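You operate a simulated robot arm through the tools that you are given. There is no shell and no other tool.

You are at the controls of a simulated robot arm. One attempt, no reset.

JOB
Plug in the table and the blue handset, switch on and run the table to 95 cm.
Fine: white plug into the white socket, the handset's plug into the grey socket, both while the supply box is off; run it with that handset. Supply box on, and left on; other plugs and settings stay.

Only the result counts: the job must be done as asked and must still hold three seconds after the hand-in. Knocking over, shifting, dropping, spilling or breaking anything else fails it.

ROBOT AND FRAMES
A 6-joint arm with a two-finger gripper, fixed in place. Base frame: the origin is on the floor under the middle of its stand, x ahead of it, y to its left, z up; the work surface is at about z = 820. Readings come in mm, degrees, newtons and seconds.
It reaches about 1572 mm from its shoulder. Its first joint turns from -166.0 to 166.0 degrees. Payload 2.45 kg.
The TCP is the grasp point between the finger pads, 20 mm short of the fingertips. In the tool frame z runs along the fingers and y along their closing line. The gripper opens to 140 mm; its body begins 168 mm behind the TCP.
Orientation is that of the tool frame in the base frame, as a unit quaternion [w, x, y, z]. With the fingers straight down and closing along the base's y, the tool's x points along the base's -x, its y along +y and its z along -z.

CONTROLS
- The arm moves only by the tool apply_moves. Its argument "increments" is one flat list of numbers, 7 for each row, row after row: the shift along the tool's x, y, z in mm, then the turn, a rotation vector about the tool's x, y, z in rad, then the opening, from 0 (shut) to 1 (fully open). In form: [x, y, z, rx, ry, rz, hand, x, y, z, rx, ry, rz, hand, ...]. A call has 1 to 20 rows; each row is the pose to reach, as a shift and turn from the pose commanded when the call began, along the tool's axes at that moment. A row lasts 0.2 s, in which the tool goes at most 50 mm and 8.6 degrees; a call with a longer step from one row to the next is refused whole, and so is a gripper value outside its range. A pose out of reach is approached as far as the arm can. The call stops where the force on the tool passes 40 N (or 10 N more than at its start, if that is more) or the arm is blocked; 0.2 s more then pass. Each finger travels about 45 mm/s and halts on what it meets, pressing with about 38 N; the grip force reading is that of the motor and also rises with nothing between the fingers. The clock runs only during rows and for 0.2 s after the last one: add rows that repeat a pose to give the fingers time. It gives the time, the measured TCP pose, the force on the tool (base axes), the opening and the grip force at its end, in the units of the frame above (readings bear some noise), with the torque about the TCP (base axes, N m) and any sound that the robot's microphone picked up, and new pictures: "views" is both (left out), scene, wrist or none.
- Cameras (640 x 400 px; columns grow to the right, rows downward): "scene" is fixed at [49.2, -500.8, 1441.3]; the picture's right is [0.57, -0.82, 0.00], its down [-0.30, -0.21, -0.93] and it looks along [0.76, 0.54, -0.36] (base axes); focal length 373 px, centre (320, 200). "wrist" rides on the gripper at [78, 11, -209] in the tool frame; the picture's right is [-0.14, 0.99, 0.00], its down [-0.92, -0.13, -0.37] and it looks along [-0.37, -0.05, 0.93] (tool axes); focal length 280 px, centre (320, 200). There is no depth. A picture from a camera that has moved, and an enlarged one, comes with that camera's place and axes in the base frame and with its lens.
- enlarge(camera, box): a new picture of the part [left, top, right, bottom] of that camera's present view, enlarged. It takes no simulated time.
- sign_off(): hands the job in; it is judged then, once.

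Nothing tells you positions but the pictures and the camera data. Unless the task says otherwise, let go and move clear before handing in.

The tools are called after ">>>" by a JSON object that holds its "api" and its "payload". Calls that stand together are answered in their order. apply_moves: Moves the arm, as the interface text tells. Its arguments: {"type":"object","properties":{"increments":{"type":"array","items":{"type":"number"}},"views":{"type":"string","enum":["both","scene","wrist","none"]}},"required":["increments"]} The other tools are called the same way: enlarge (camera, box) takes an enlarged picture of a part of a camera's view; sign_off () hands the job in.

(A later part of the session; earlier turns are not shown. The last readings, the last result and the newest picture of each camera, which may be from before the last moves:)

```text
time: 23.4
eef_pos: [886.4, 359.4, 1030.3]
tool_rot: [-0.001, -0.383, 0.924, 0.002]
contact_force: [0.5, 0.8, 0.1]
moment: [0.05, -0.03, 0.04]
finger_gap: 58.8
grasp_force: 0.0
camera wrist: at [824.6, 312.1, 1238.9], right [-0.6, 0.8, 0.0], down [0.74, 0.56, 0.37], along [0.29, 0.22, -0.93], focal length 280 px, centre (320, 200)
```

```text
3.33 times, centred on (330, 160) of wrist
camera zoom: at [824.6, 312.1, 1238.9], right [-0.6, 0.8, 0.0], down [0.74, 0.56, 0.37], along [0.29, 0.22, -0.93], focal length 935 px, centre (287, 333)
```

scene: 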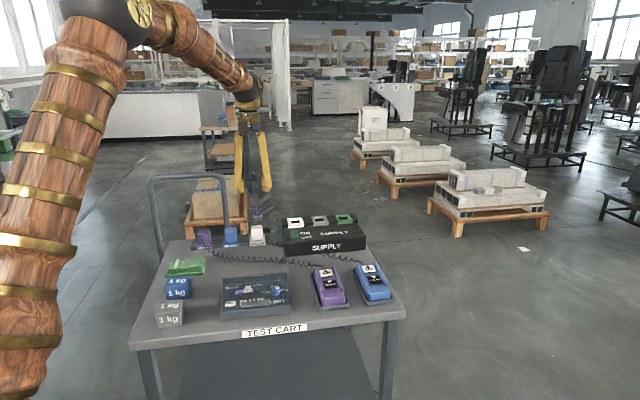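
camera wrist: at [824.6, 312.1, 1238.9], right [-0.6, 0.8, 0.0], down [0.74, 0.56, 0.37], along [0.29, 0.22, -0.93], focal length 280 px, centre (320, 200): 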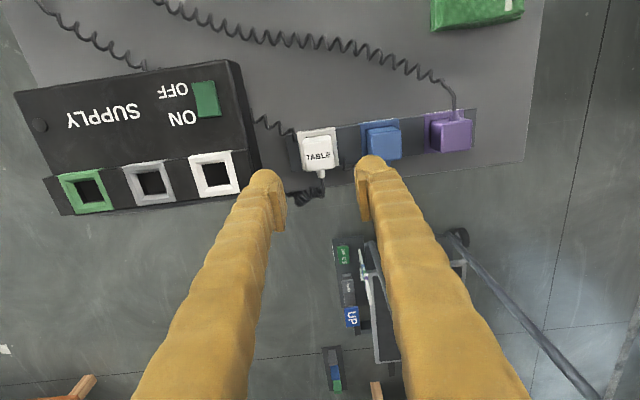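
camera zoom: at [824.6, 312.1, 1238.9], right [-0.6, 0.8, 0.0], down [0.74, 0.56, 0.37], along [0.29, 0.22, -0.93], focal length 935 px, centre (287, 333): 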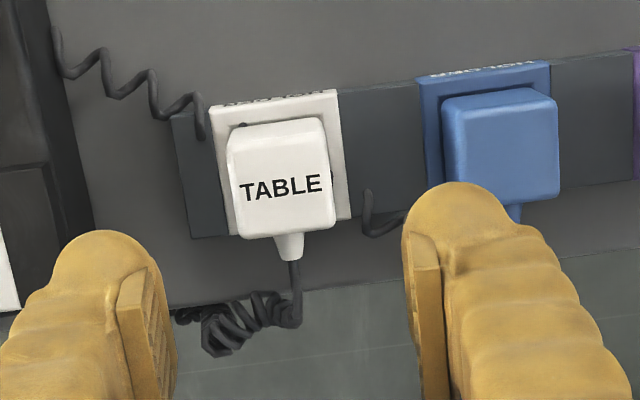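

>>> {"api": "apply_moves", "payload": {"increments": [-1.5, -1.5, 0, 0, 0, 0, 0.37, -1.5, -1.5, 40, 0, 0, 0, 0.37, -1.5, -1.5, 80, 0, 0, 0, 0.37, -1.5, -1.5, 110, 0, 0, 0, 0.37], "views": "wrist"}}

```text
time: 24.4
eef_pos: [888.6, 359.8, 920.9]
tool_rot: [0.0, -0.381, 0.924, 0.001]
contact_force: [0.3, -0.6, -0.4]
moment: [-0.01, -0.03, 0.0]
finger_gap: 51.8
grasp_force: 0.0
camera wrist: at [825.8, 311.8, 1129.0], right [-0.6, 0.8, 0.0], down [0.74, 0.56, 0.37], along [0.29, 0.22, -0.93], focal length 280 px, centre (320, 200)
```

wrist: 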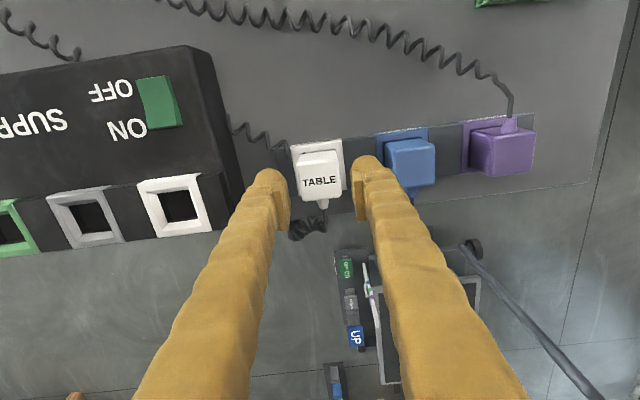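

>>> {"api": "enlarge", "payload": {"camera": "wrist", "box": [260, 120, 400, 240]}}

```text
3.33 times, centred on (330, 180) of wrist
camera zoom: at [825.8, 311.8, 1129.0], right [-0.6, 0.8, 0.0], down [0.74, 0.56, 0.37], along [0.29, 0.22, -0.93], focal length 935 px, centre (287, 267)
```

zoom: 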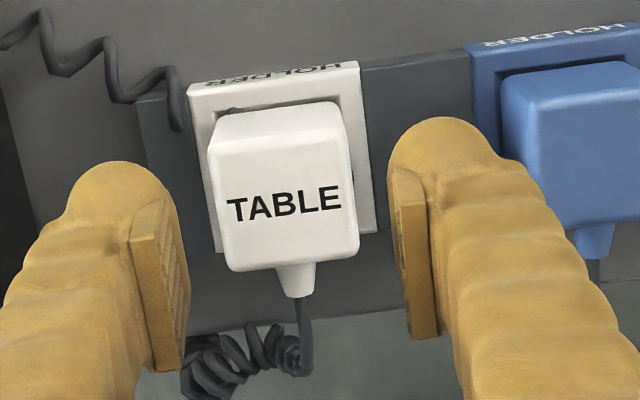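

>>> {"api": "apply_moves", "payload": {"increments": [0, 0, 20, 0, 0, 0, 0.37, 0, 0, 40, 0, 0, 0, 0.37, 0, 0, 52, 0, 0, 0, 0.37, 0, 0, 60, 0, 0, 0, 0.37, 0, 0, 60, 0, 0, 0, 0.37], "views": "wrist"}}

```text
time: 25.6
eef_pos: [889.0, 358.7, 860.5]
tool_rot: [-0.001, -0.382, 0.924, 0.001]
contact_force: [-0.1, -0.2, -1.1]
moment: [0.0, 0.01, 0.02]
finger_gap: 51.8
grasp_force: 0.1
camera wrist: at [826.2, 311.7, 1068.1], right [-0.6, 0.8, 0.0], down [0.74, 0.56, 0.37], along [0.29, 0.22, -0.93], focal length 280 px, centre (320, 200)
```

wrist: 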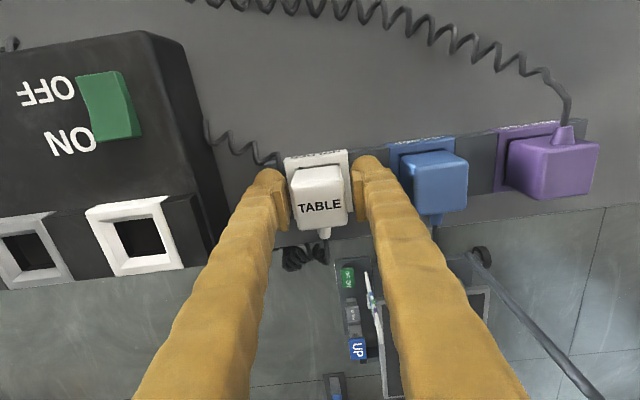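

>>> {"api": "apply_moves", "payload": {"increments": [0, 0, 0, 0, 0, 0, 0, 0, 0, 0, 0, 0, 0, 0, 0, 0, 0, 0, 0, 0, 0], "views": "wrist"}}

>>> {"api": "enlarge", "payload": {"camera": "wrist", "box": [250, 130, 400, 270]}}

```text
time: 26.4
eef_pos: [887.8, 359.5, 859.9]
tool_rot: [0.0, -0.383, 0.924, 0.001]
contact_force: [-0.3, -1.0, -0.1]
moment: [0.0, -0.01, -0.03]
finger_gap: 38.4
grasp_force: 37.9
camera wrist: at [826.2, 311.7, 1068.2], right [-0.6, 0.8, 0.0], down [0.74, 0.56, 0.37], along [0.29, 0.22, -0.93], focal length 280 px, centre (320, 200)
```

wrist: 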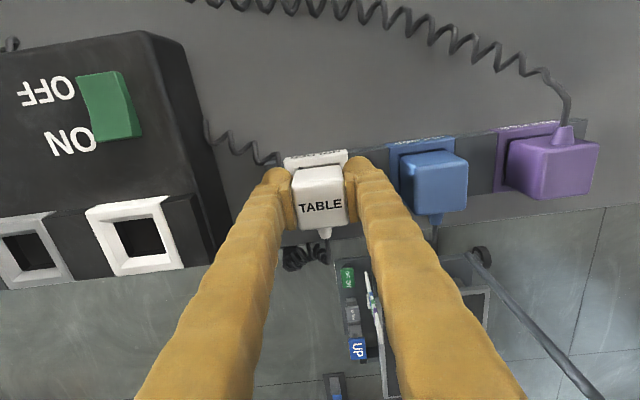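

```text
2.86 times, centred on (325, 200) of wrist
camera zoom: at [826.2, 311.7, 1068.2], right [-0.6, 0.8, 0.0], down [0.74, 0.56, 0.37], along [0.29, 0.22, -0.93], focal length 801 px, centre (306, 200)
```

zoom: 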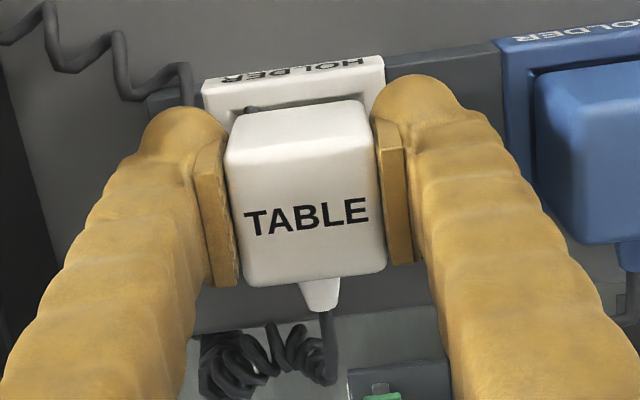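

>>> {"api": "apply_moves", "payload": {"increments": [0, 0, -5, 0, 0, 0, 0, 0, 0, -15, 0, 0, 0, 0, 0, 0, -35, 0, 0, 0, 0, 0, 0, -65, 0, 0, 0, 0, 0, 0, -95, 0, 0, 0, 0, 0, 0, -115, 0, 0, 0, 0], "views": "both"}}

>>> {"api": "enlarge", "payload": {"camera": "wrist", "box": [250, 130, 400, 270]}}

>>> {"api": "enlarge", "payload": {"camera": "scene", "box": [200, 170, 320, 260]}}

```text
time: 27.8
eef_pos: [888.4, 358.1, 975.9]
tool_rot: [-0.001, -0.382, 0.924, 0.001]
contact_force: [-0.5, 0.0, -0.6]
moment: [-0.03, -0.01, 0.03]
finger_gap: 38.2
grasp_force: 37.9
camera wrist: at [826.2, 311.1, 1183.5], right [-0.6, 0.8, 0.0], down [0.74, 0.56, 0.37], along [0.29, 0.22, -0.93], focal length 280 px, centre (320, 200)
```

scene: 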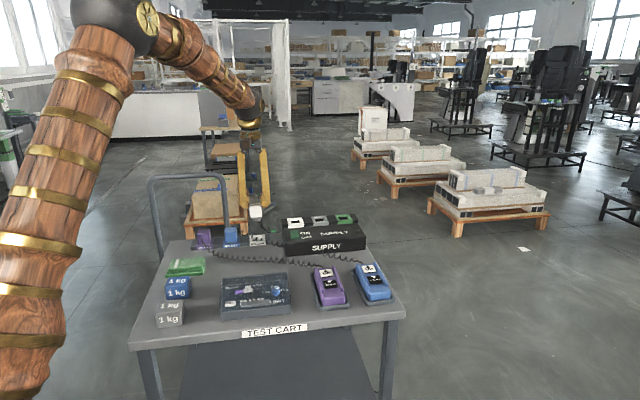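
wrist: 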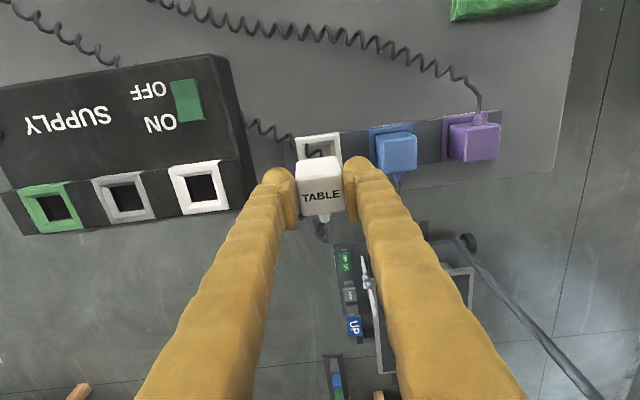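

```text
2.86 times, centred on (325, 200) of wrist
camera zoom: at [826.2, 311.1, 1183.5], right [-0.6, 0.8, 0.0], down [0.74, 0.56, 0.37], along [0.29, 0.22, -0.93], focal length 801 px, centre (306, 200)
```

zoom: 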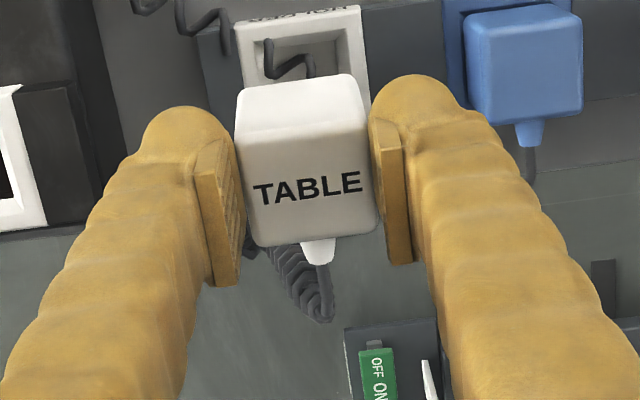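

```text
4.44 times, centred on (260, 215) of scene
camera zoom: at [49.2, -500.8, 1441.3], right [0.57, -0.82, 0.0], down [-0.3, -0.21, -0.93], along [0.76, 0.54, -0.36], focal length 1656 px, centre (587, 133)
```

zoom: 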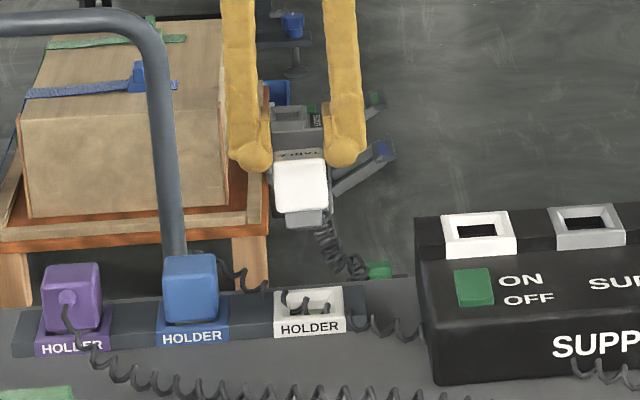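

>>> {"api": "enlarge", "payload": {"camera": "scene", "box": [235, 190, 285, 230]}}

```text
10.00 times, centred on (260, 210) of scene
camera zoom: at [49.2, -500.8, 1441.3], right [0.57, -0.82, 0.0], down [-0.3, -0.21, -0.93], along [0.76, 0.54, -0.36], focal length 3726 px, centre (920, 100)
```

zoom: 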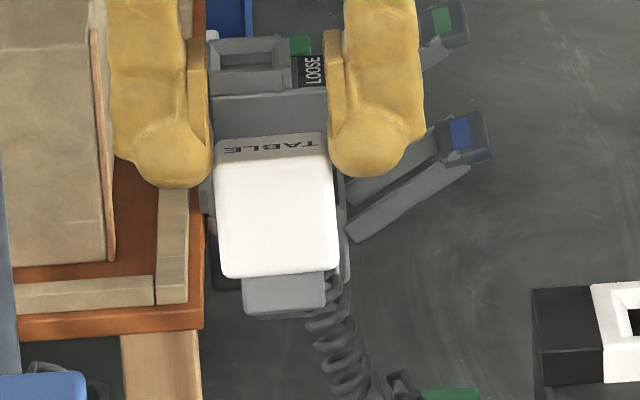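

The plug came out of the holder but slid down in the pads (held only near its top) and tilted a little. I'll look closely before going on.

>>> {"api": "enlarge", "payload": {"camera": "wrist", "box": [285, 145, 360, 245]}}

```text
4.00 times, centred on (322, 195) of wrist
camera zoom: at [826.2, 311.1, 1183.5], right [-0.6, 0.8, 0.0], down [0.74, 0.56, 0.37], along [0.29, 0.22, -0.93], focal length 1122 px, centre (310, 220)
```

zoom: 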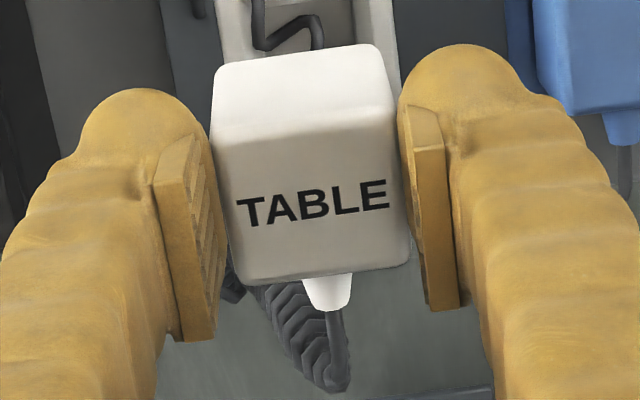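

>>> {"api": "apply_moves", "payload": {"increments": [0, 0, -8, 0, -0.06, 0, 0, 0, 0, -16, 0, -0.12, 0, 0, 0, 0, -22, 0, -0.18, 0, 0, 0, 0, -22, 0, -0.18, 0, 0], "views": "both"}}

>>> {"api": "enlarge", "payload": {"camera": "scene", "box": [230, 180, 290, 230]}}

>>> {"api": "enlarge", "payload": {"camera": "wrist", "box": [270, 130, 370, 250]}}

```text
time: 28.8
eef_pos: [888.2, 358.5, 996.7]
tool_rot: [0.083, -0.381, 0.92, 0.035]
contact_force: [-0.4, 0.9, -1.1]
moment: [0.01, 0.03, 0.01]
finger_gap: 38.0
grasp_force: 38.2
camera wrist: at [800.4, 285.8, 1187.8], right [-0.6, 0.8, 0.03], down [0.69, 0.5, 0.53], along [0.41, 0.34, -0.85], focal length 280 px, centre (320, 200)
```

scene: 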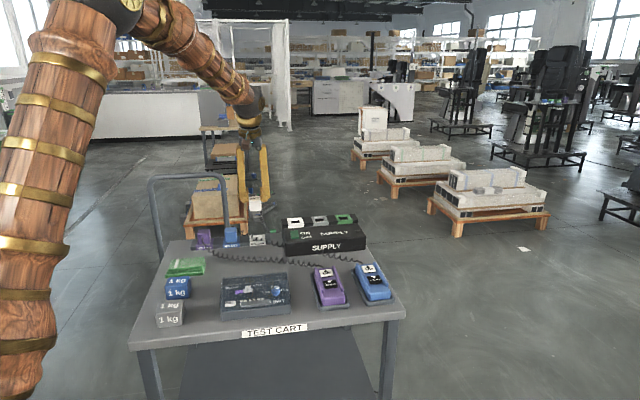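
wrist: 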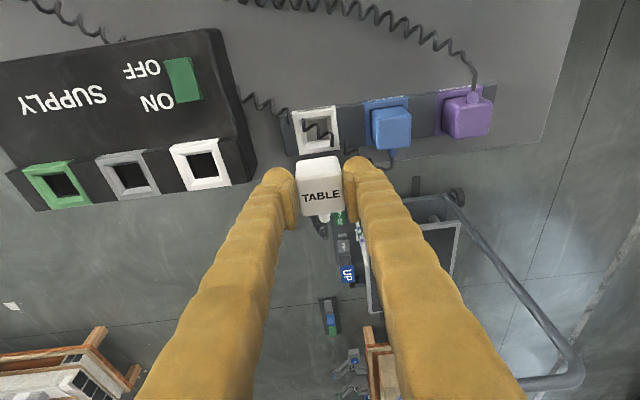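

```text
8.00 times, centred on (260, 205) of scene
camera zoom: at [49.2, -500.8, 1441.3], right [0.57, -0.82, 0.0], down [-0.3, -0.21, -0.93], along [0.76, 0.54, -0.36], focal length 2981 px, centre (800, 160)
```

zoom: 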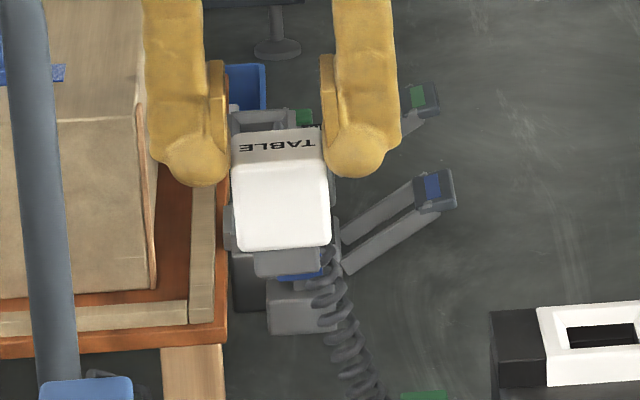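

```text
3.33 times, centred on (320, 190) of wrist
camera zoom: at [800.4, 285.8, 1187.8], right [-0.6, 0.8, 0.03], down [0.69, 0.5, 0.53], along [0.41, 0.34, -0.85], focal length 935 px, centre (320, 233)
```

zoom: 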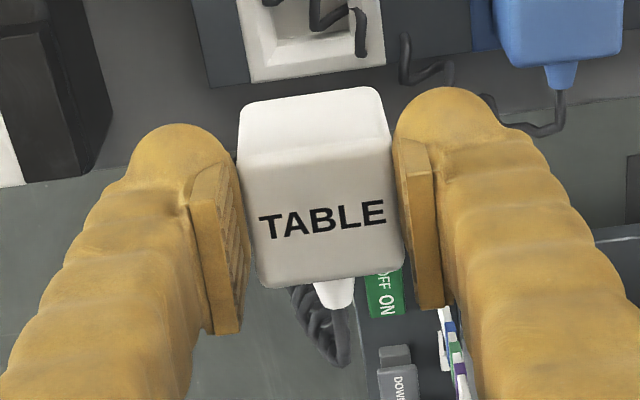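

>>> {"api": "apply_moves", "payload": {"increments": [-0.3, -14, 0, 0, 0, 0, 0, -0.7, -28, 0.1, 0, 0, 0, 0, -1, -42, 0.2, 0, 0, 0, 0, -1.3, -56, 0.2, 0, 0, 0, 0, -1.7, -70, 0.3, 0, 0, 0, 0, -2, -84, 0.4, 0, 0, 0, 0, -2.3, -98, 0.4, 0, 0, 0, 0, -2.7, -112, 0.5, 0, 0, 0, 0, -3, -126, 0.6, 0, 0, 0, 0, -3.3, -137.4, 0.6, 0, 0, 0, 0, -3.3, -137.4, 0.6, 0, 0, 0, 0], "views": "both"}}

>>> {"api": "enlarge", "payload": {"camera": "scene", "box": [265, 185, 325, 245]}}

>>> {"api": "enlarge", "payload": {"camera": "wrist", "box": [270, 100, 390, 250]}}

```text
time: 31.2
eef_pos: [988.4, 264.3, 997.6]
tool_rot: [0.082, -0.38, 0.921, 0.035]
contact_force: [0.2, -0.6, -1.2]
moment: [0.0, 0.0, -0.01]
finger_gap: 38.2
grasp_force: 37.7
camera wrist: at [900.8, 191.3, 1188.2], right [-0.6, 0.8, 0.03], down [0.69, 0.5, 0.53], along [0.41, 0.34, -0.85], focal length 280 px, centre (320, 200)
```

scene: 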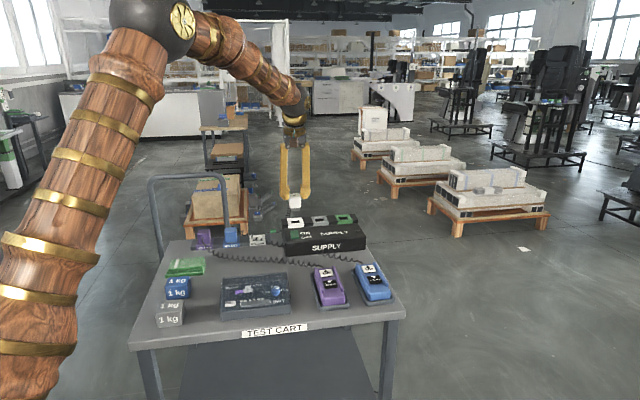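
wrist: 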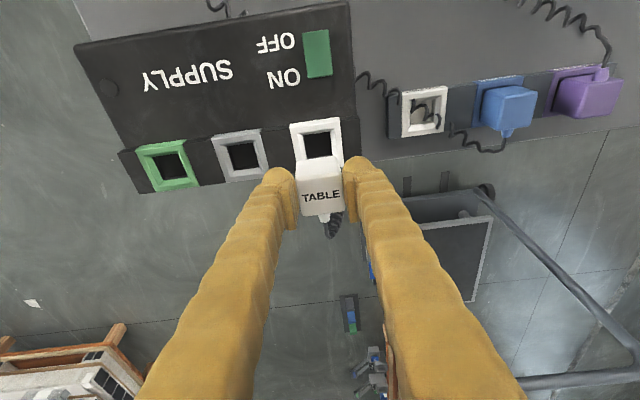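

```text
6.67 times, centred on (295, 215) of scene
camera zoom: at [49.2, -500.8, 1441.3], right [0.57, -0.82, 0.0], down [-0.3, -0.21, -0.93], along [0.76, 0.54, -0.36], focal length 2484 px, centre (487, 100)
```

zoom: 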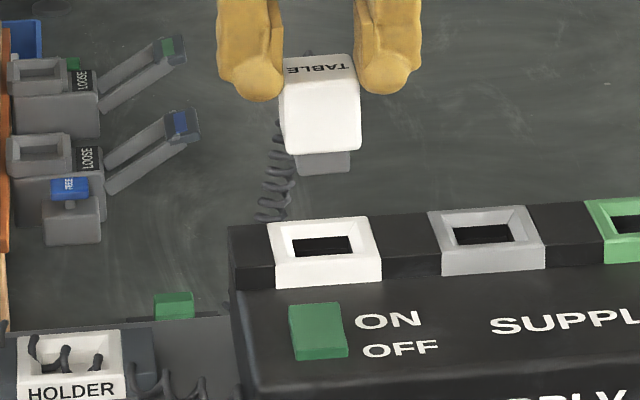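

```text
2.67 times, centred on (330, 175) of wrist
camera zoom: at [900.8, 191.3, 1188.2], right [-0.6, 0.8, 0.03], down [0.69, 0.5, 0.53], along [0.41, 0.34, -0.85], focal length 748 px, centre (293, 267)
```

zoom: 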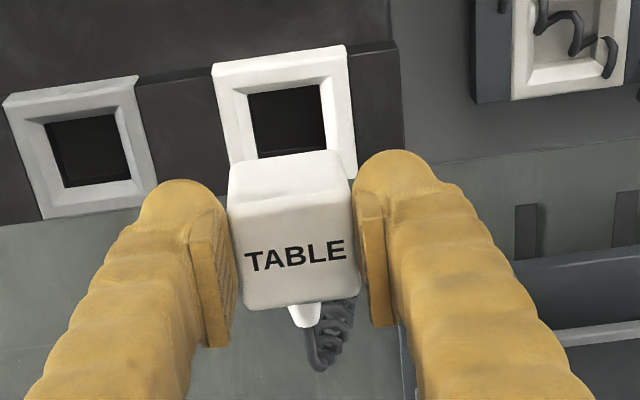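

>>> {"api": "enlarge", "payload": {"camera": "scene", "box": [280, 188, 312, 216]}}

```text
14.29 times, centred on (296, 202) of scene
camera zoom: at [49.2, -500.8, 1441.3], right [0.57, -0.82, 0.0], down [-0.3, -0.21, -0.93], along [0.76, 0.54, -0.36], focal length 5322 px, centre (663, 171)
```

zoom: 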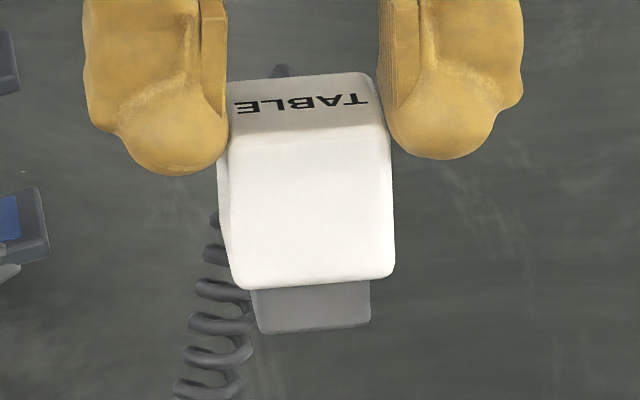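

>>> {"api": "apply_moves", "payload": {"increments": [1.8, 0, 9.8, 0, 0.035, 0, 0, 3.6, 0, 19.7, 0, 0.07, 0, 0, 5.4, 0, 29.5, 0, 0.07, 0, 0, 7.2, 0, 39.4, 0, 0.07, 0, 0, 8.2, 0, 45.3, 0, 0.07, 0, 0, 8.2, 0, 45.3, 0, 0.07, 0, 0], "views": "both"}}

>>> {"api": "enlarge", "payload": {"camera": "scene", "box": [275, 195, 320, 235]}}

>>> {"api": "enlarge", "payload": {"camera": "wrist", "box": [260, 120, 380, 250]}}

```text
time: 32.6
eef_pos: [988.2, 263.1, 952.4]
tool_rot: [0.051, -0.382, 0.923, 0.022]
contact_force: [-4.8, -6.4, 13.9]
moment: [-0.11, 0.32, 0.08]
finger_gap: 38.0
grasp_force: 38.0
camera wrist: at [909.6, 200.8, 1150.1], right [-0.6, 0.8, 0.02], down [0.71, 0.53, 0.47], along [0.36, 0.29, -0.88], focal length 280 px, centre (320, 200)
```

scene: 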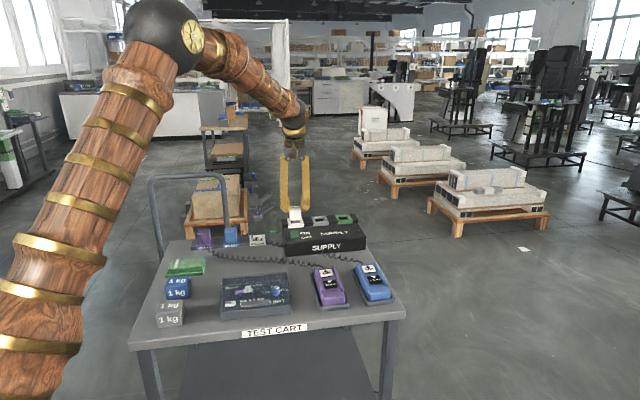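
wrist: 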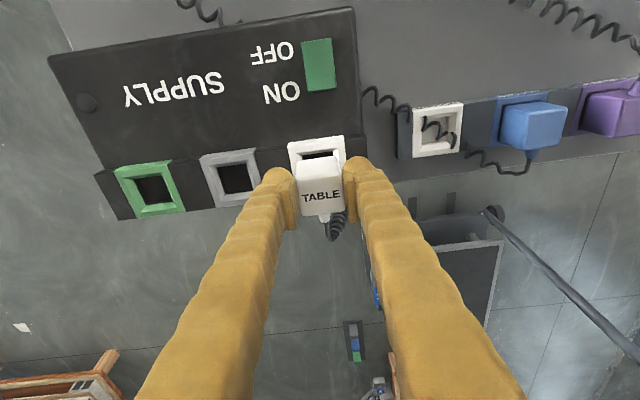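

```text
10.00 times, centred on (298, 215) of scene
camera zoom: at [49.2, -500.8, 1441.3], right [0.57, -0.82, 0.0], down [-0.3, -0.21, -0.93], along [0.76, 0.54, -0.36], focal length 3726 px, centre (545, 50)
```

zoom: 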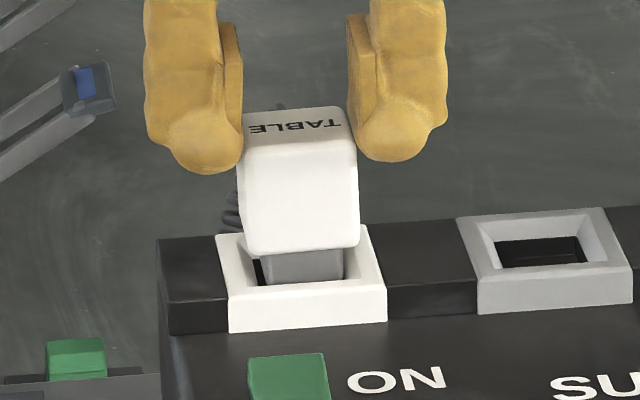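

```text
3.08 times, centred on (320, 185) of wrist
camera zoom: at [909.6, 200.8, 1150.1], right [-0.6, 0.8, 0.02], down [0.71, 0.53, 0.47], along [0.36, 0.29, -0.88], focal length 863 px, centre (320, 246)
```

zoom: 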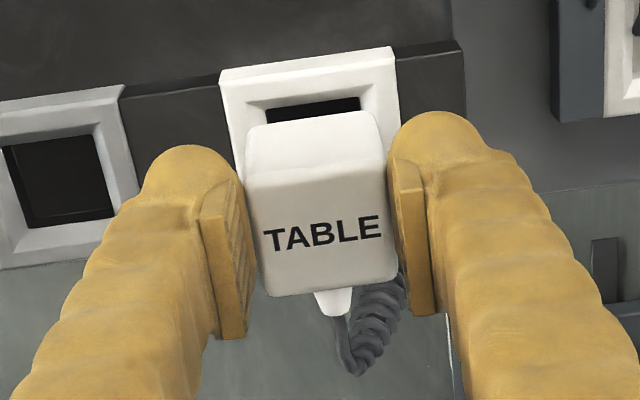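

The nose is touching the back slope of the funnel, since the force pushes toward the front. I'll back off a little, shift about 4 mm forward and go down again.

>>> {"api": "apply_moves", "payload": {"increments": [-0.3, 0, -3, 0, 0, 0, 0, 3.65, 0, -3.4, 0, 0, 0, 0, 4, 0, -0.4, 0, 0, 0, 0, 4.3, 0, 2.5, 0, 0, 0, 0, 4.5, 0, 4.5, 0, 0, 0, 0], "views": "both"}}

>>> {"api": "enlarge", "payload": {"camera": "scene", "box": [275, 195, 320, 235]}}

>>> {"api": "enlarge", "payload": {"camera": "wrist", "box": [260, 120, 380, 250]}}

```text
time: 33.8
eef_pos: [985.5, 260.0, 945.1]
tool_rot: [0.051, -0.381, 0.923, 0.023]
contact_force: [2.1, 1.3, -4.7]
moment: [0.15, -0.02, 0.04]
finger_gap: 38.2
grasp_force: 37.4
camera wrist: at [907.1, 198.1, 1144.0], right [-0.6, 0.8, 0.02], down [0.71, 0.53, 0.47], along [0.36, 0.29, -0.88], focal length 280 px, centre (320, 200)
```

scene: 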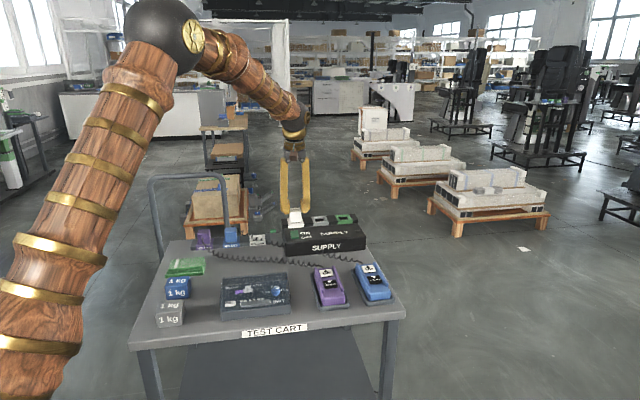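
wrist: 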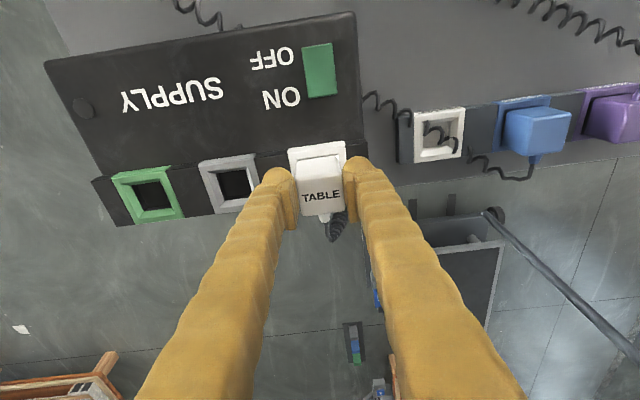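

```text
10.00 times, centred on (298, 215) of scene
camera zoom: at [49.2, -500.8, 1441.3], right [0.57, -0.82, 0.0], down [-0.3, -0.21, -0.93], along [0.76, 0.54, -0.36], focal length 3726 px, centre (545, 50)
```

zoom: 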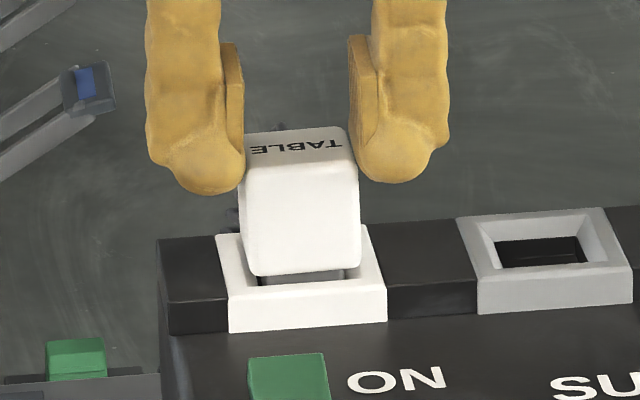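

```text
3.08 times, centred on (320, 185) of wrist
camera zoom: at [907.1, 198.1, 1144.0], right [-0.6, 0.8, 0.02], down [0.71, 0.53, 0.47], along [0.36, 0.29, -0.88], focal length 863 px, centre (320, 246)
```

zoom: 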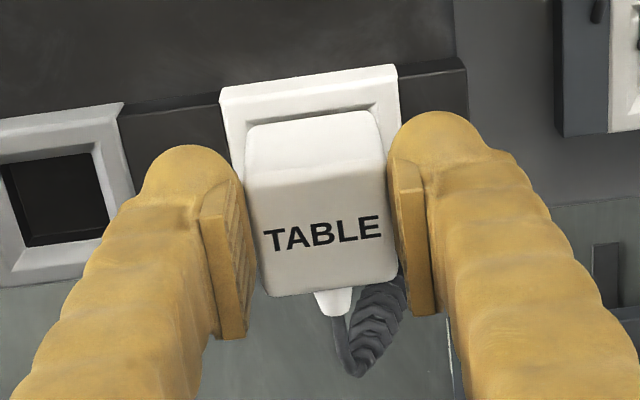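

>>> {"api": "apply_moves", "payload": {"increments": [0.3, 0, 2.5, 0, 0, 0, 0, 0.5, 0, 5, 0, 0, 0, 0, 0.8, 0, 7.5, 0, 0, 0, 0, 1.1, 0, 10, 0, 0, 0, 0], "views": "both"}}

>>> {"api": "enlarge", "payload": {"camera": "scene", "box": [275, 195, 320, 235]}}

>>> {"api": "enlarge", "payload": {"camera": "wrist", "box": [260, 120, 380, 250]}}

```text
time: 34.8
eef_pos: [984.9, 260.0, 936.4]
tool_rot: [0.051, -0.381, 0.923, 0.021]
contact_force: [4.5, -5.8, 35.6]
moment: [0.0, -0.26, -0.02]
finger_gap: 38.3
grasp_force: 37.6
camera wrist: at [906.9, 197.8, 1135.5], right [-0.6, 0.8, 0.02], down [0.71, 0.53, 0.47], along [0.37, 0.29, -0.88], focal length 280 px, centre (320, 200)
```

scene: 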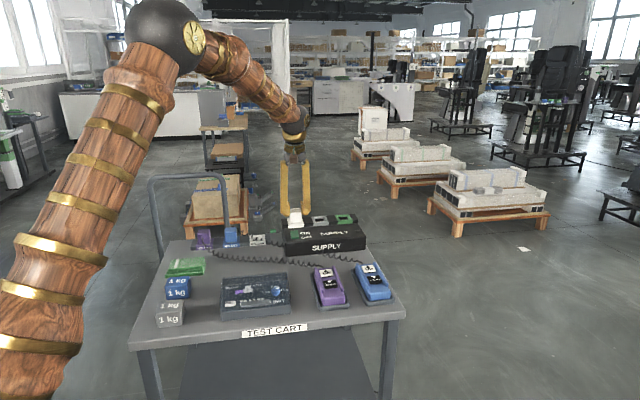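
wrist: 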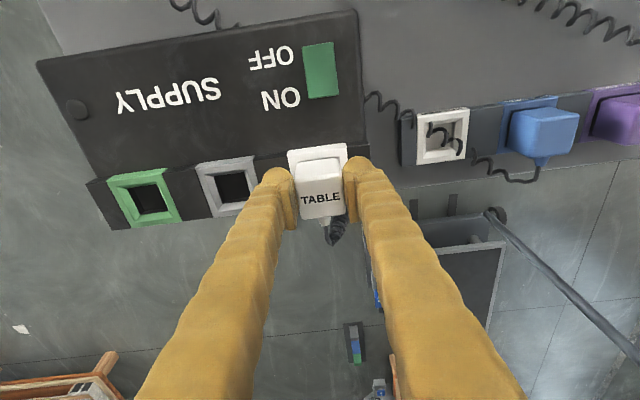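

```text
10.00 times, centred on (298, 215) of scene
camera zoom: at [49.2, -500.8, 1441.3], right [0.57, -0.82, 0.0], down [-0.3, -0.21, -0.93], along [0.76, 0.54, -0.36], focal length 3726 px, centre (545, 50)
```

zoom: 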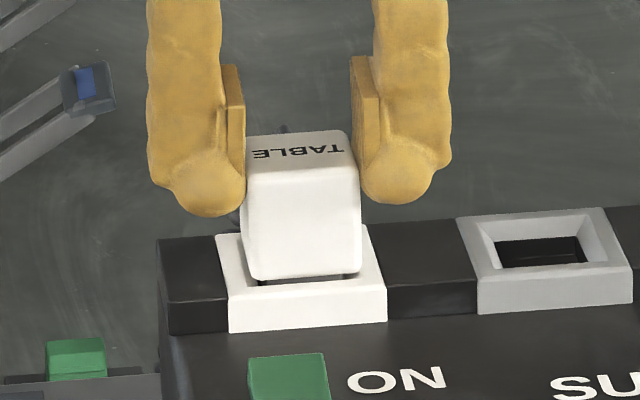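

```text
3.08 times, centred on (320, 185) of wrist
camera zoom: at [906.9, 197.8, 1135.5], right [-0.6, 0.8, 0.02], down [0.71, 0.53, 0.47], along [0.37, 0.29, -0.88], focal length 863 px, centre (320, 246)
```

zoom: 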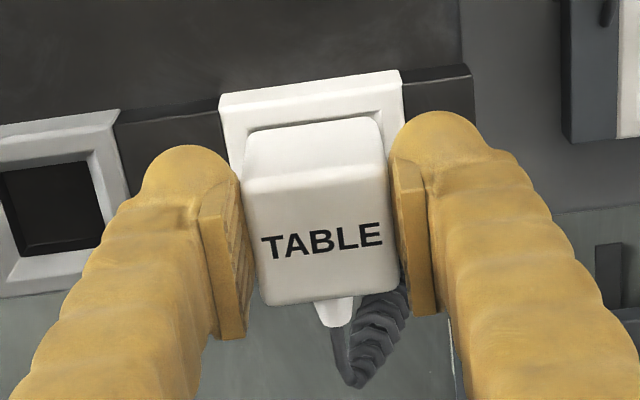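

>>> {"api": "enlarge", "payload": {"camera": "scene", "box": [284, 208, 314, 232]}}

```text
16.00 times, centred on (299, 220) of scene
camera zoom: at [49.2, -500.8, 1441.3], right [0.57, -0.82, 0.0], down [-0.3, -0.21, -0.93], along [0.76, 0.54, -0.36], focal length 5961 px, centre (656, -120)
```

zoom: 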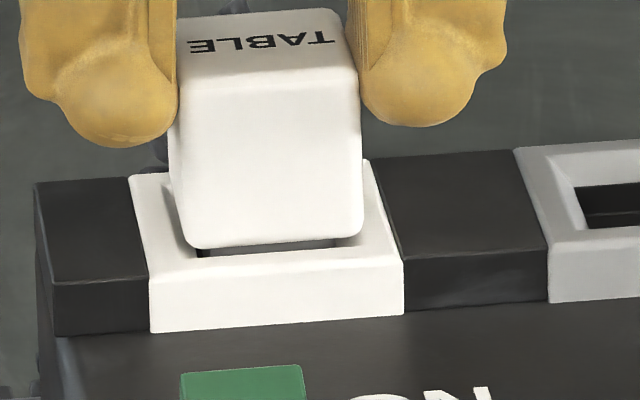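

The plug looks seated. I'll open, back off upward, straighten the tool and look.

>>> {"api": "apply_moves", "payload": {"increments": [0, 0, 0, 0, 0, 0, 0.4, 0, 0, 0, 0, 0, 0, 0.4, 0, 0, 0, 0, 0, 0, 0.4, -1.6, 0, -15, 0, 0, 0, 0.4, -4.4, 0, -40, 0, 0.05, 0, 0.4, -8.8, 0, -80, 0, 0.11, 0, 0.4], "views": "both"}}

>>> {"api": "enlarge", "payload": {"camera": "scene", "box": [280, 203, 320, 235]}}

>>> {"api": "enlarge", "payload": {"camera": "wrist", "box": [260, 100, 380, 220]}}

```text
time: 36.2
eef_pos: [986.4, 262.1, 1015.4]
tool_rot: [-0.002, -0.382, 0.924, 0.001]
contact_force: [-0.8, 0.6, 0.4]
moment: [-0.03, 0.0, -0.01]
finger_gap: 56.0
grasp_force: 0.0
camera wrist: at [924.0, 213.8, 1224.0], right [-0.6, 0.8, 0.0], down [0.74, 0.56, 0.37], along [0.29, 0.22, -0.93], focal length 280 px, centre (320, 200)
```

scene: 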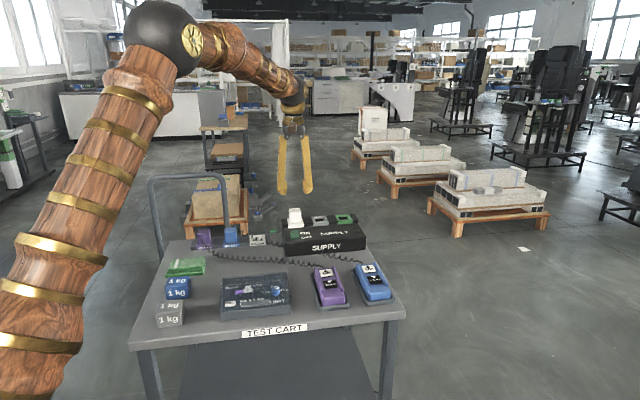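
wrist: 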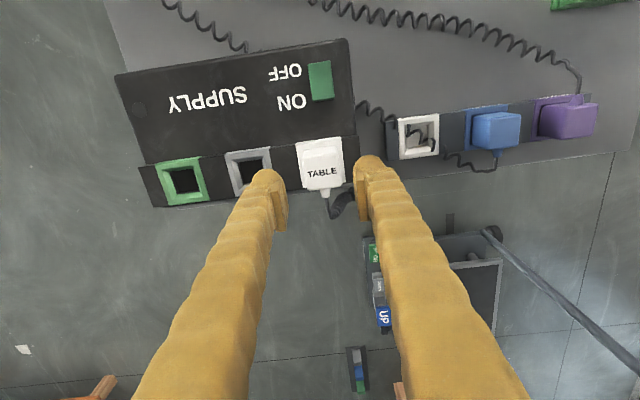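

```text
12.50 times, centred on (300, 219) of scene
camera zoom: at [49.2, -500.8, 1441.3], right [0.57, -0.82, 0.0], down [-0.3, -0.21, -0.93], along [0.76, 0.54, -0.36], focal length 4657 px, centre (570, -38)
```

zoom: 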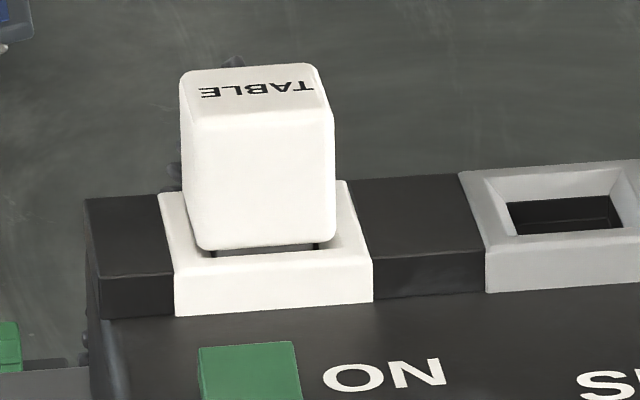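

```text
3.33 times, centred on (320, 160) of wrist
camera zoom: at [924.0, 213.8, 1224.0], right [-0.6, 0.8, 0.0], down [0.74, 0.56, 0.37], along [0.29, 0.22, -0.93], focal length 935 px, centre (320, 333)
```

zoom: 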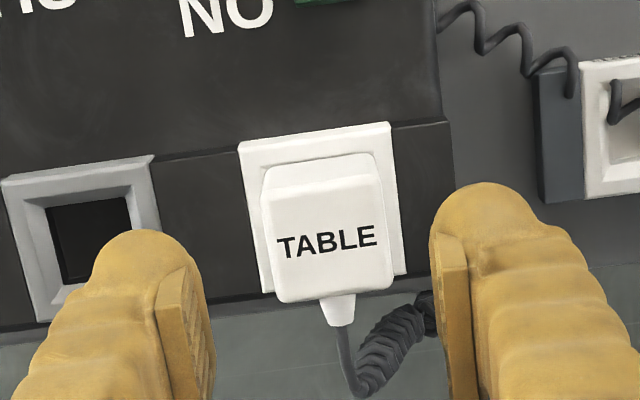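

The white plug stands upright in the white socket. To be sure it's fully home I'll press its top with closed fingers.

>>> {"api": "apply_moves", "payload": {"increments": [-6, 1, 0, 0, 0, 0, 0.2, -6, 1, 0, 0, 0, 0, 0, -6, 1, 0, 0, 0, 0, 0, -6, 1, 30, 0, 0, 0, 0, -6, 1, 55, 0, 0, 0, 0, -6, 1, 62, 0, 0, 0, 0, -6, 1, 66, 0, 0, 0, 0, -6, 1, 69, 0, 0, 0, 0, -6, 1, 72, 0, 0, 0, 0, -6, 1, 75, 0, 0, 0, 0, -6, 1, 78, 0, 0, 0, 0], "views": "both"}}

>>> {"api": "enlarge", "payload": {"camera": "scene", "box": [280, 203, 320, 235]}}

```text
time: 38.2
eef_pos: [990.6, 266.6, 949.8]
tool_rot: [0.004, -0.382, 0.924, 0.0]
contact_force: [-1.3, -0.6, 9.1]
moment: [-0.04, 0.08, -0.01]
finger_gap: 5.9
grasp_force: 29.4
stopped in row 9: the force on the tool passed its limit at 46 N (the readings are from after the stop); the commanded pose is now the measured one
camera wrist: at [926.7, 218.8, 1158.1], right [-0.6, 0.8, 0.0], down [0.74, 0.56, 0.37], along [0.3, 0.22, -0.93], focal length 280 px, centre (320, 200)
```

scene: 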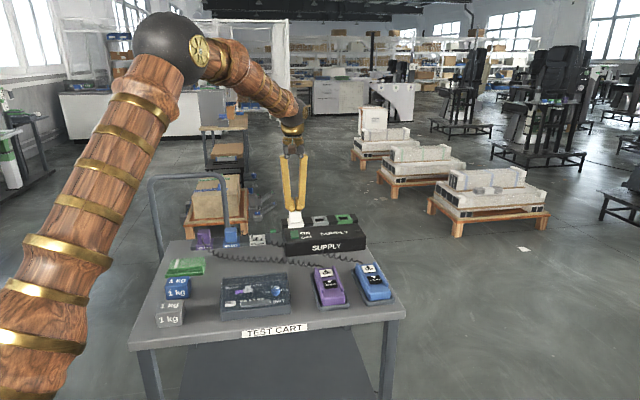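
wrist: 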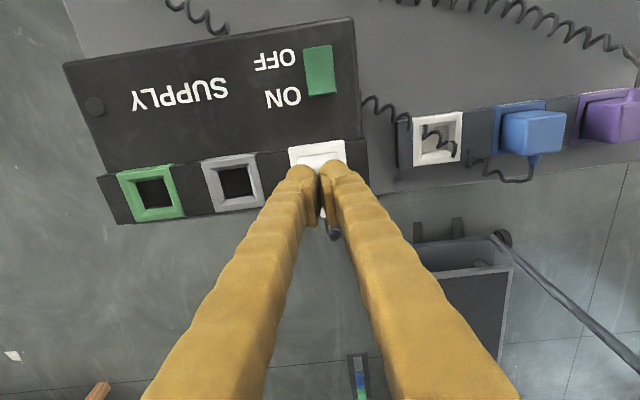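

```text
12.50 times, centred on (300, 219) of scene
camera zoom: at [49.2, -500.8, 1441.3], right [0.57, -0.82, 0.0], down [-0.3, -0.21, -0.93], along [0.76, 0.54, -0.36], focal length 4657 px, centre (570, -38)
```

zoom: 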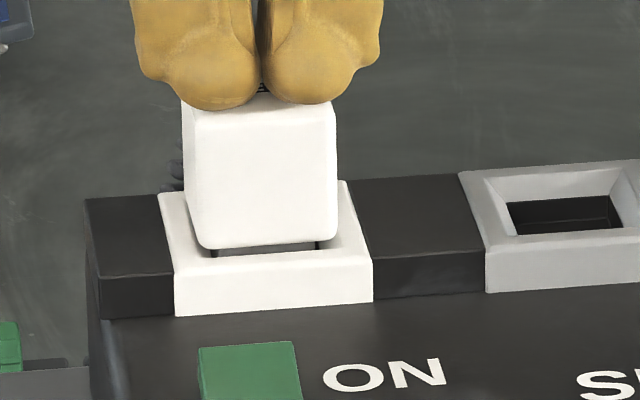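

>>> {"api": "apply_moves", "payload": {"increments": [0, 0, -20, 0, 0, 0, 0, 0, 0, -50, 0, 0, 0, 0.1], "views": "none"}}

>>> {"api": "enlarge", "payload": {"camera": "scene", "box": [286, 215, 310, 231]}}

>>> {"api": "enlarge", "payload": {"camera": "scene", "box": [220, 225, 244, 248]}}

```text
time: 38.8
eef_pos: [989.1, 267.6, 997.9]
tool_rot: [0.0, -0.382, 0.924, 0.0]
contact_force: [-0.2, 0.0, 0.5]
moment: [-0.01, 0.02, 0.03]
finger_gap: 13.9
grasp_force: 0.0
```

```text
16.00 times, centred on (298, 223) of scene
camera zoom: at [49.2, -500.8, 1441.3], right [0.57, -0.82, 0.0], down [-0.3, -0.21, -0.93], along [0.76, 0.54, -0.36], focal length 5961 px, centre (672, -168)
```

zoom: 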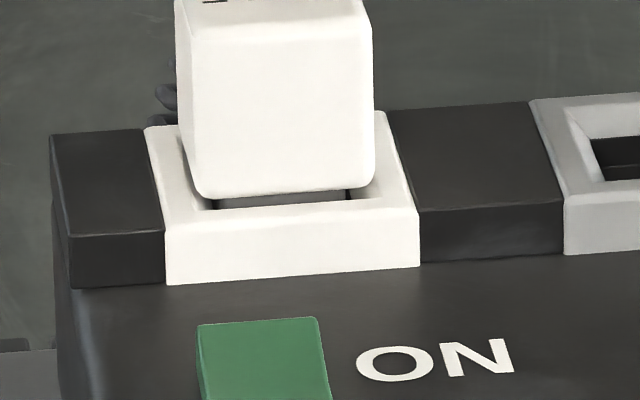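

```text
16.00 times, centred on (232, 236) of scene
camera zoom: at [49.2, -500.8, 1441.3], right [0.57, -0.82, 0.0], down [-0.3, -0.21, -0.93], along [0.76, 0.54, -0.36], focal length 5961 px, centre (1728, -384)
```

zoom: 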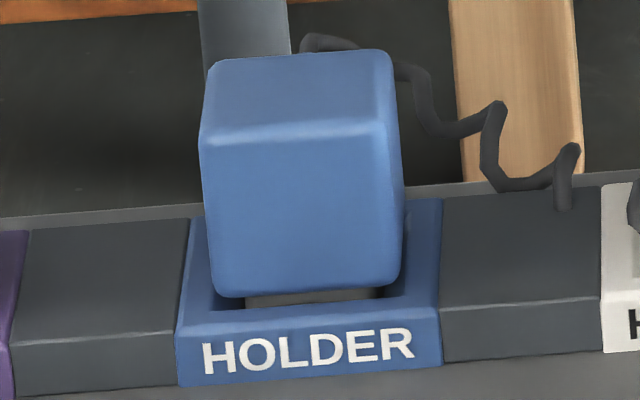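

White is seated. Now I move over the blue plug.

>>> {"api": "apply_moves", "payload": {"increments": [0, 0, -30, 0, 0, 0, 0.1, 1, 30, -42, 0, 0, 0, 0.2, 2, 65, -42, 0, 0, 0, 0.3, 3, 105, -42, 0, 0, 0, 0.37, 4, 145, -42, 0, 0, 0, 0.37, 5, 185, -42, 0, 0, 0, 0.37, 6.4, 225, -42, 0, 0, 0, 0.37, 6.4, 225, -42, 0, 0, 0, 0.37], "views": "wrist"}}

>>> {"api": "enlarge", "payload": {"camera": "wrist", "box": [250, 90, 390, 220]}}

```text
time: 40.6
eef_pos: [826.0, 421.6, 1041.8]
tool_rot: [0.002, -0.382, 0.924, 0.001]
contact_force: [0.4, 0.1, 0.3]
moment: [-0.02, -0.02, -0.01]
finger_gap: 51.6
grasp_force: 0.1
camera wrist: at [762.7, 373.7, 1249.0], right [-0.6, 0.8, 0.0], down [0.74, 0.56, 0.37], along [0.3, 0.22, -0.93], focal length 280 px, centre (320, 200)
```

wrist: 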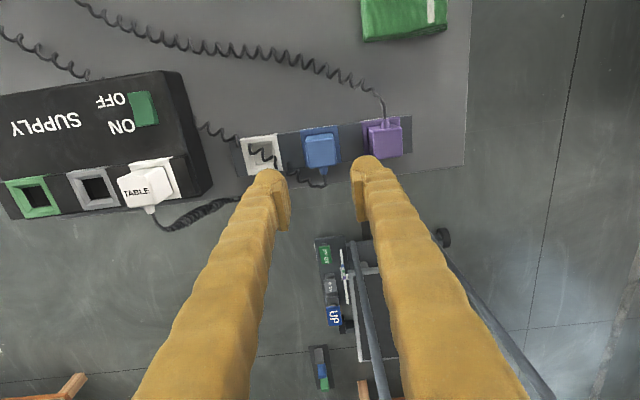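

```text
3.08 times, centred on (320, 155) of wrist
camera zoom: at [762.7, 373.7, 1249.0], right [-0.6, 0.8, 0.0], down [0.74, 0.56, 0.37], along [0.3, 0.22, -0.93], focal length 863 px, centre (320, 338)
```

zoom: 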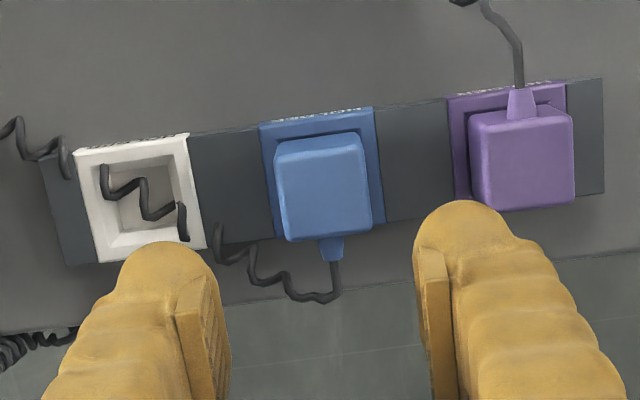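

>>> {"api": "apply_moves", "payload": {"increments": [-5, 2, 0, 0, 0, 0, 0.37, -5, 2, 45, 0, 0, 0, 0.37, -5, 2, 90, 0, 0, 0, 0.37, -5, 2, 120, 0, 0, 0, 0.37], "views": "wrist"}}

>>> {"api": "enlarge", "payload": {"camera": "wrist", "box": [250, 120, 390, 250]}}

```text
time: 41.6
eef_pos: [829.7, 425.5, 921.2]
tool_rot: [0.002, -0.383, 0.924, 0.002]
contact_force: [-0.2, -0.2, 0.5]
moment: [-0.02, 0.02, -0.01]
finger_gap: 51.8
grasp_force: 0.0
camera wrist: at [766.0, 377.7, 1128.6], right [-0.6, 0.8, 0.0], down [0.74, 0.56, 0.37], along [0.3, 0.22, -0.93], focal length 280 px, centre (320, 200)
```

wrist: 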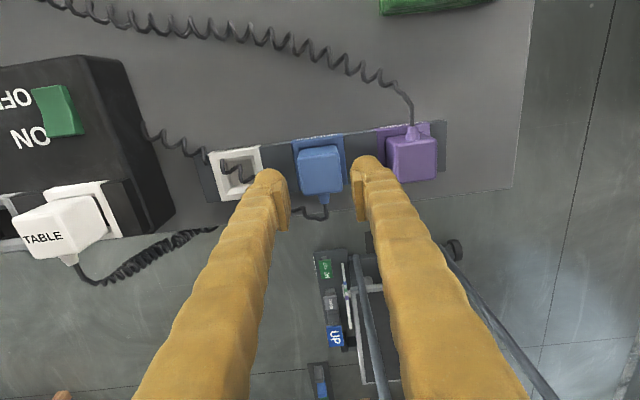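

```text
3.08 times, centred on (320, 185) of wrist
camera zoom: at [766.0, 377.7, 1128.6], right [-0.6, 0.8, 0.0], down [0.74, 0.56, 0.37], along [0.3, 0.22, -0.93], focal length 863 px, centre (320, 246)
```

zoom: 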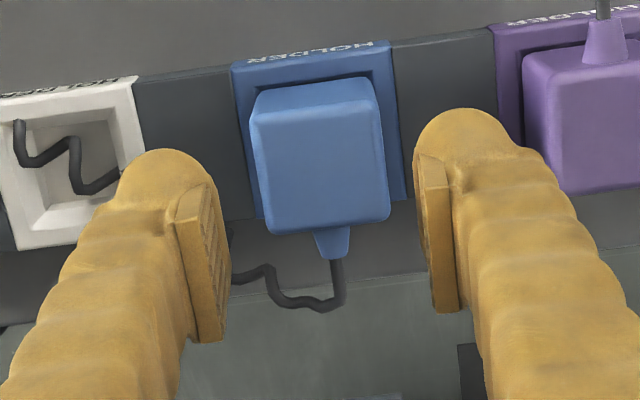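

>>> {"api": "apply_moves", "payload": {"increments": [0, 0.7, 20, 0, 0, 0, 0.37, 0, 0.7, 40, 0, 0, 0, 0.37, 0, 0.7, 55, 0, 0, 0, 0.37, 0, 0.7, 63, 0, 0, 0, 0.37, 0, 0.7, 63, 0, 0, 0, 0.2, 0, 0.7, 63, 0, 0, 0, 0, 0, 0.7, 63, 0, 0, 0, 0, 0, 0.7, 63, 0, 0, 0, 0], "views": "wrist"}}

>>> {"api": "enlarge", "payload": {"camera": "wrist", "box": [250, 130, 390, 260]}}

```text
time: 43.4
eef_pos: [828.9, 426.7, 857.4]
tool_rot: [0.001, -0.382, 0.924, 0.0]
contact_force: [1.0, -0.1, 0.9]
moment: [0.02, -0.02, 0.0]
finger_gap: 38.5
grasp_force: 38.0
camera wrist: at [765.3, 379.0, 1066.2], right [-0.6, 0.8, 0.0], down [0.74, 0.56, 0.37], along [0.3, 0.22, -0.93], focal length 280 px, centre (320, 200)
```

wrist: 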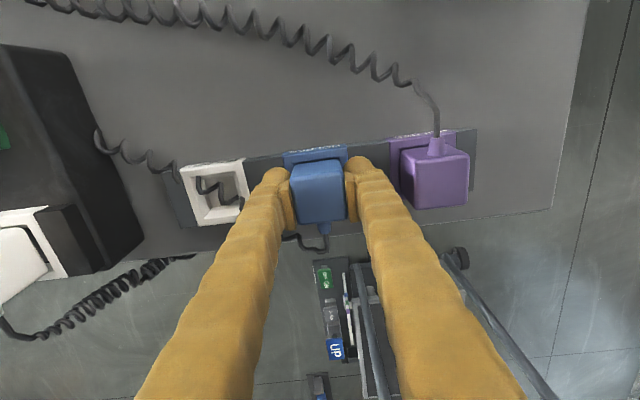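

```text
3.08 times, centred on (320, 195) of wrist
camera zoom: at [765.3, 379.0, 1066.2], right [-0.6, 0.8, 0.0], down [0.74, 0.56, 0.37], along [0.3, 0.22, -0.93], focal length 863 px, centre (320, 215)
```

zoom: 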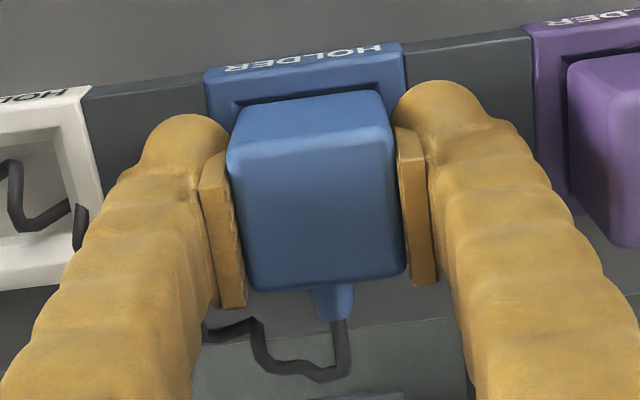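

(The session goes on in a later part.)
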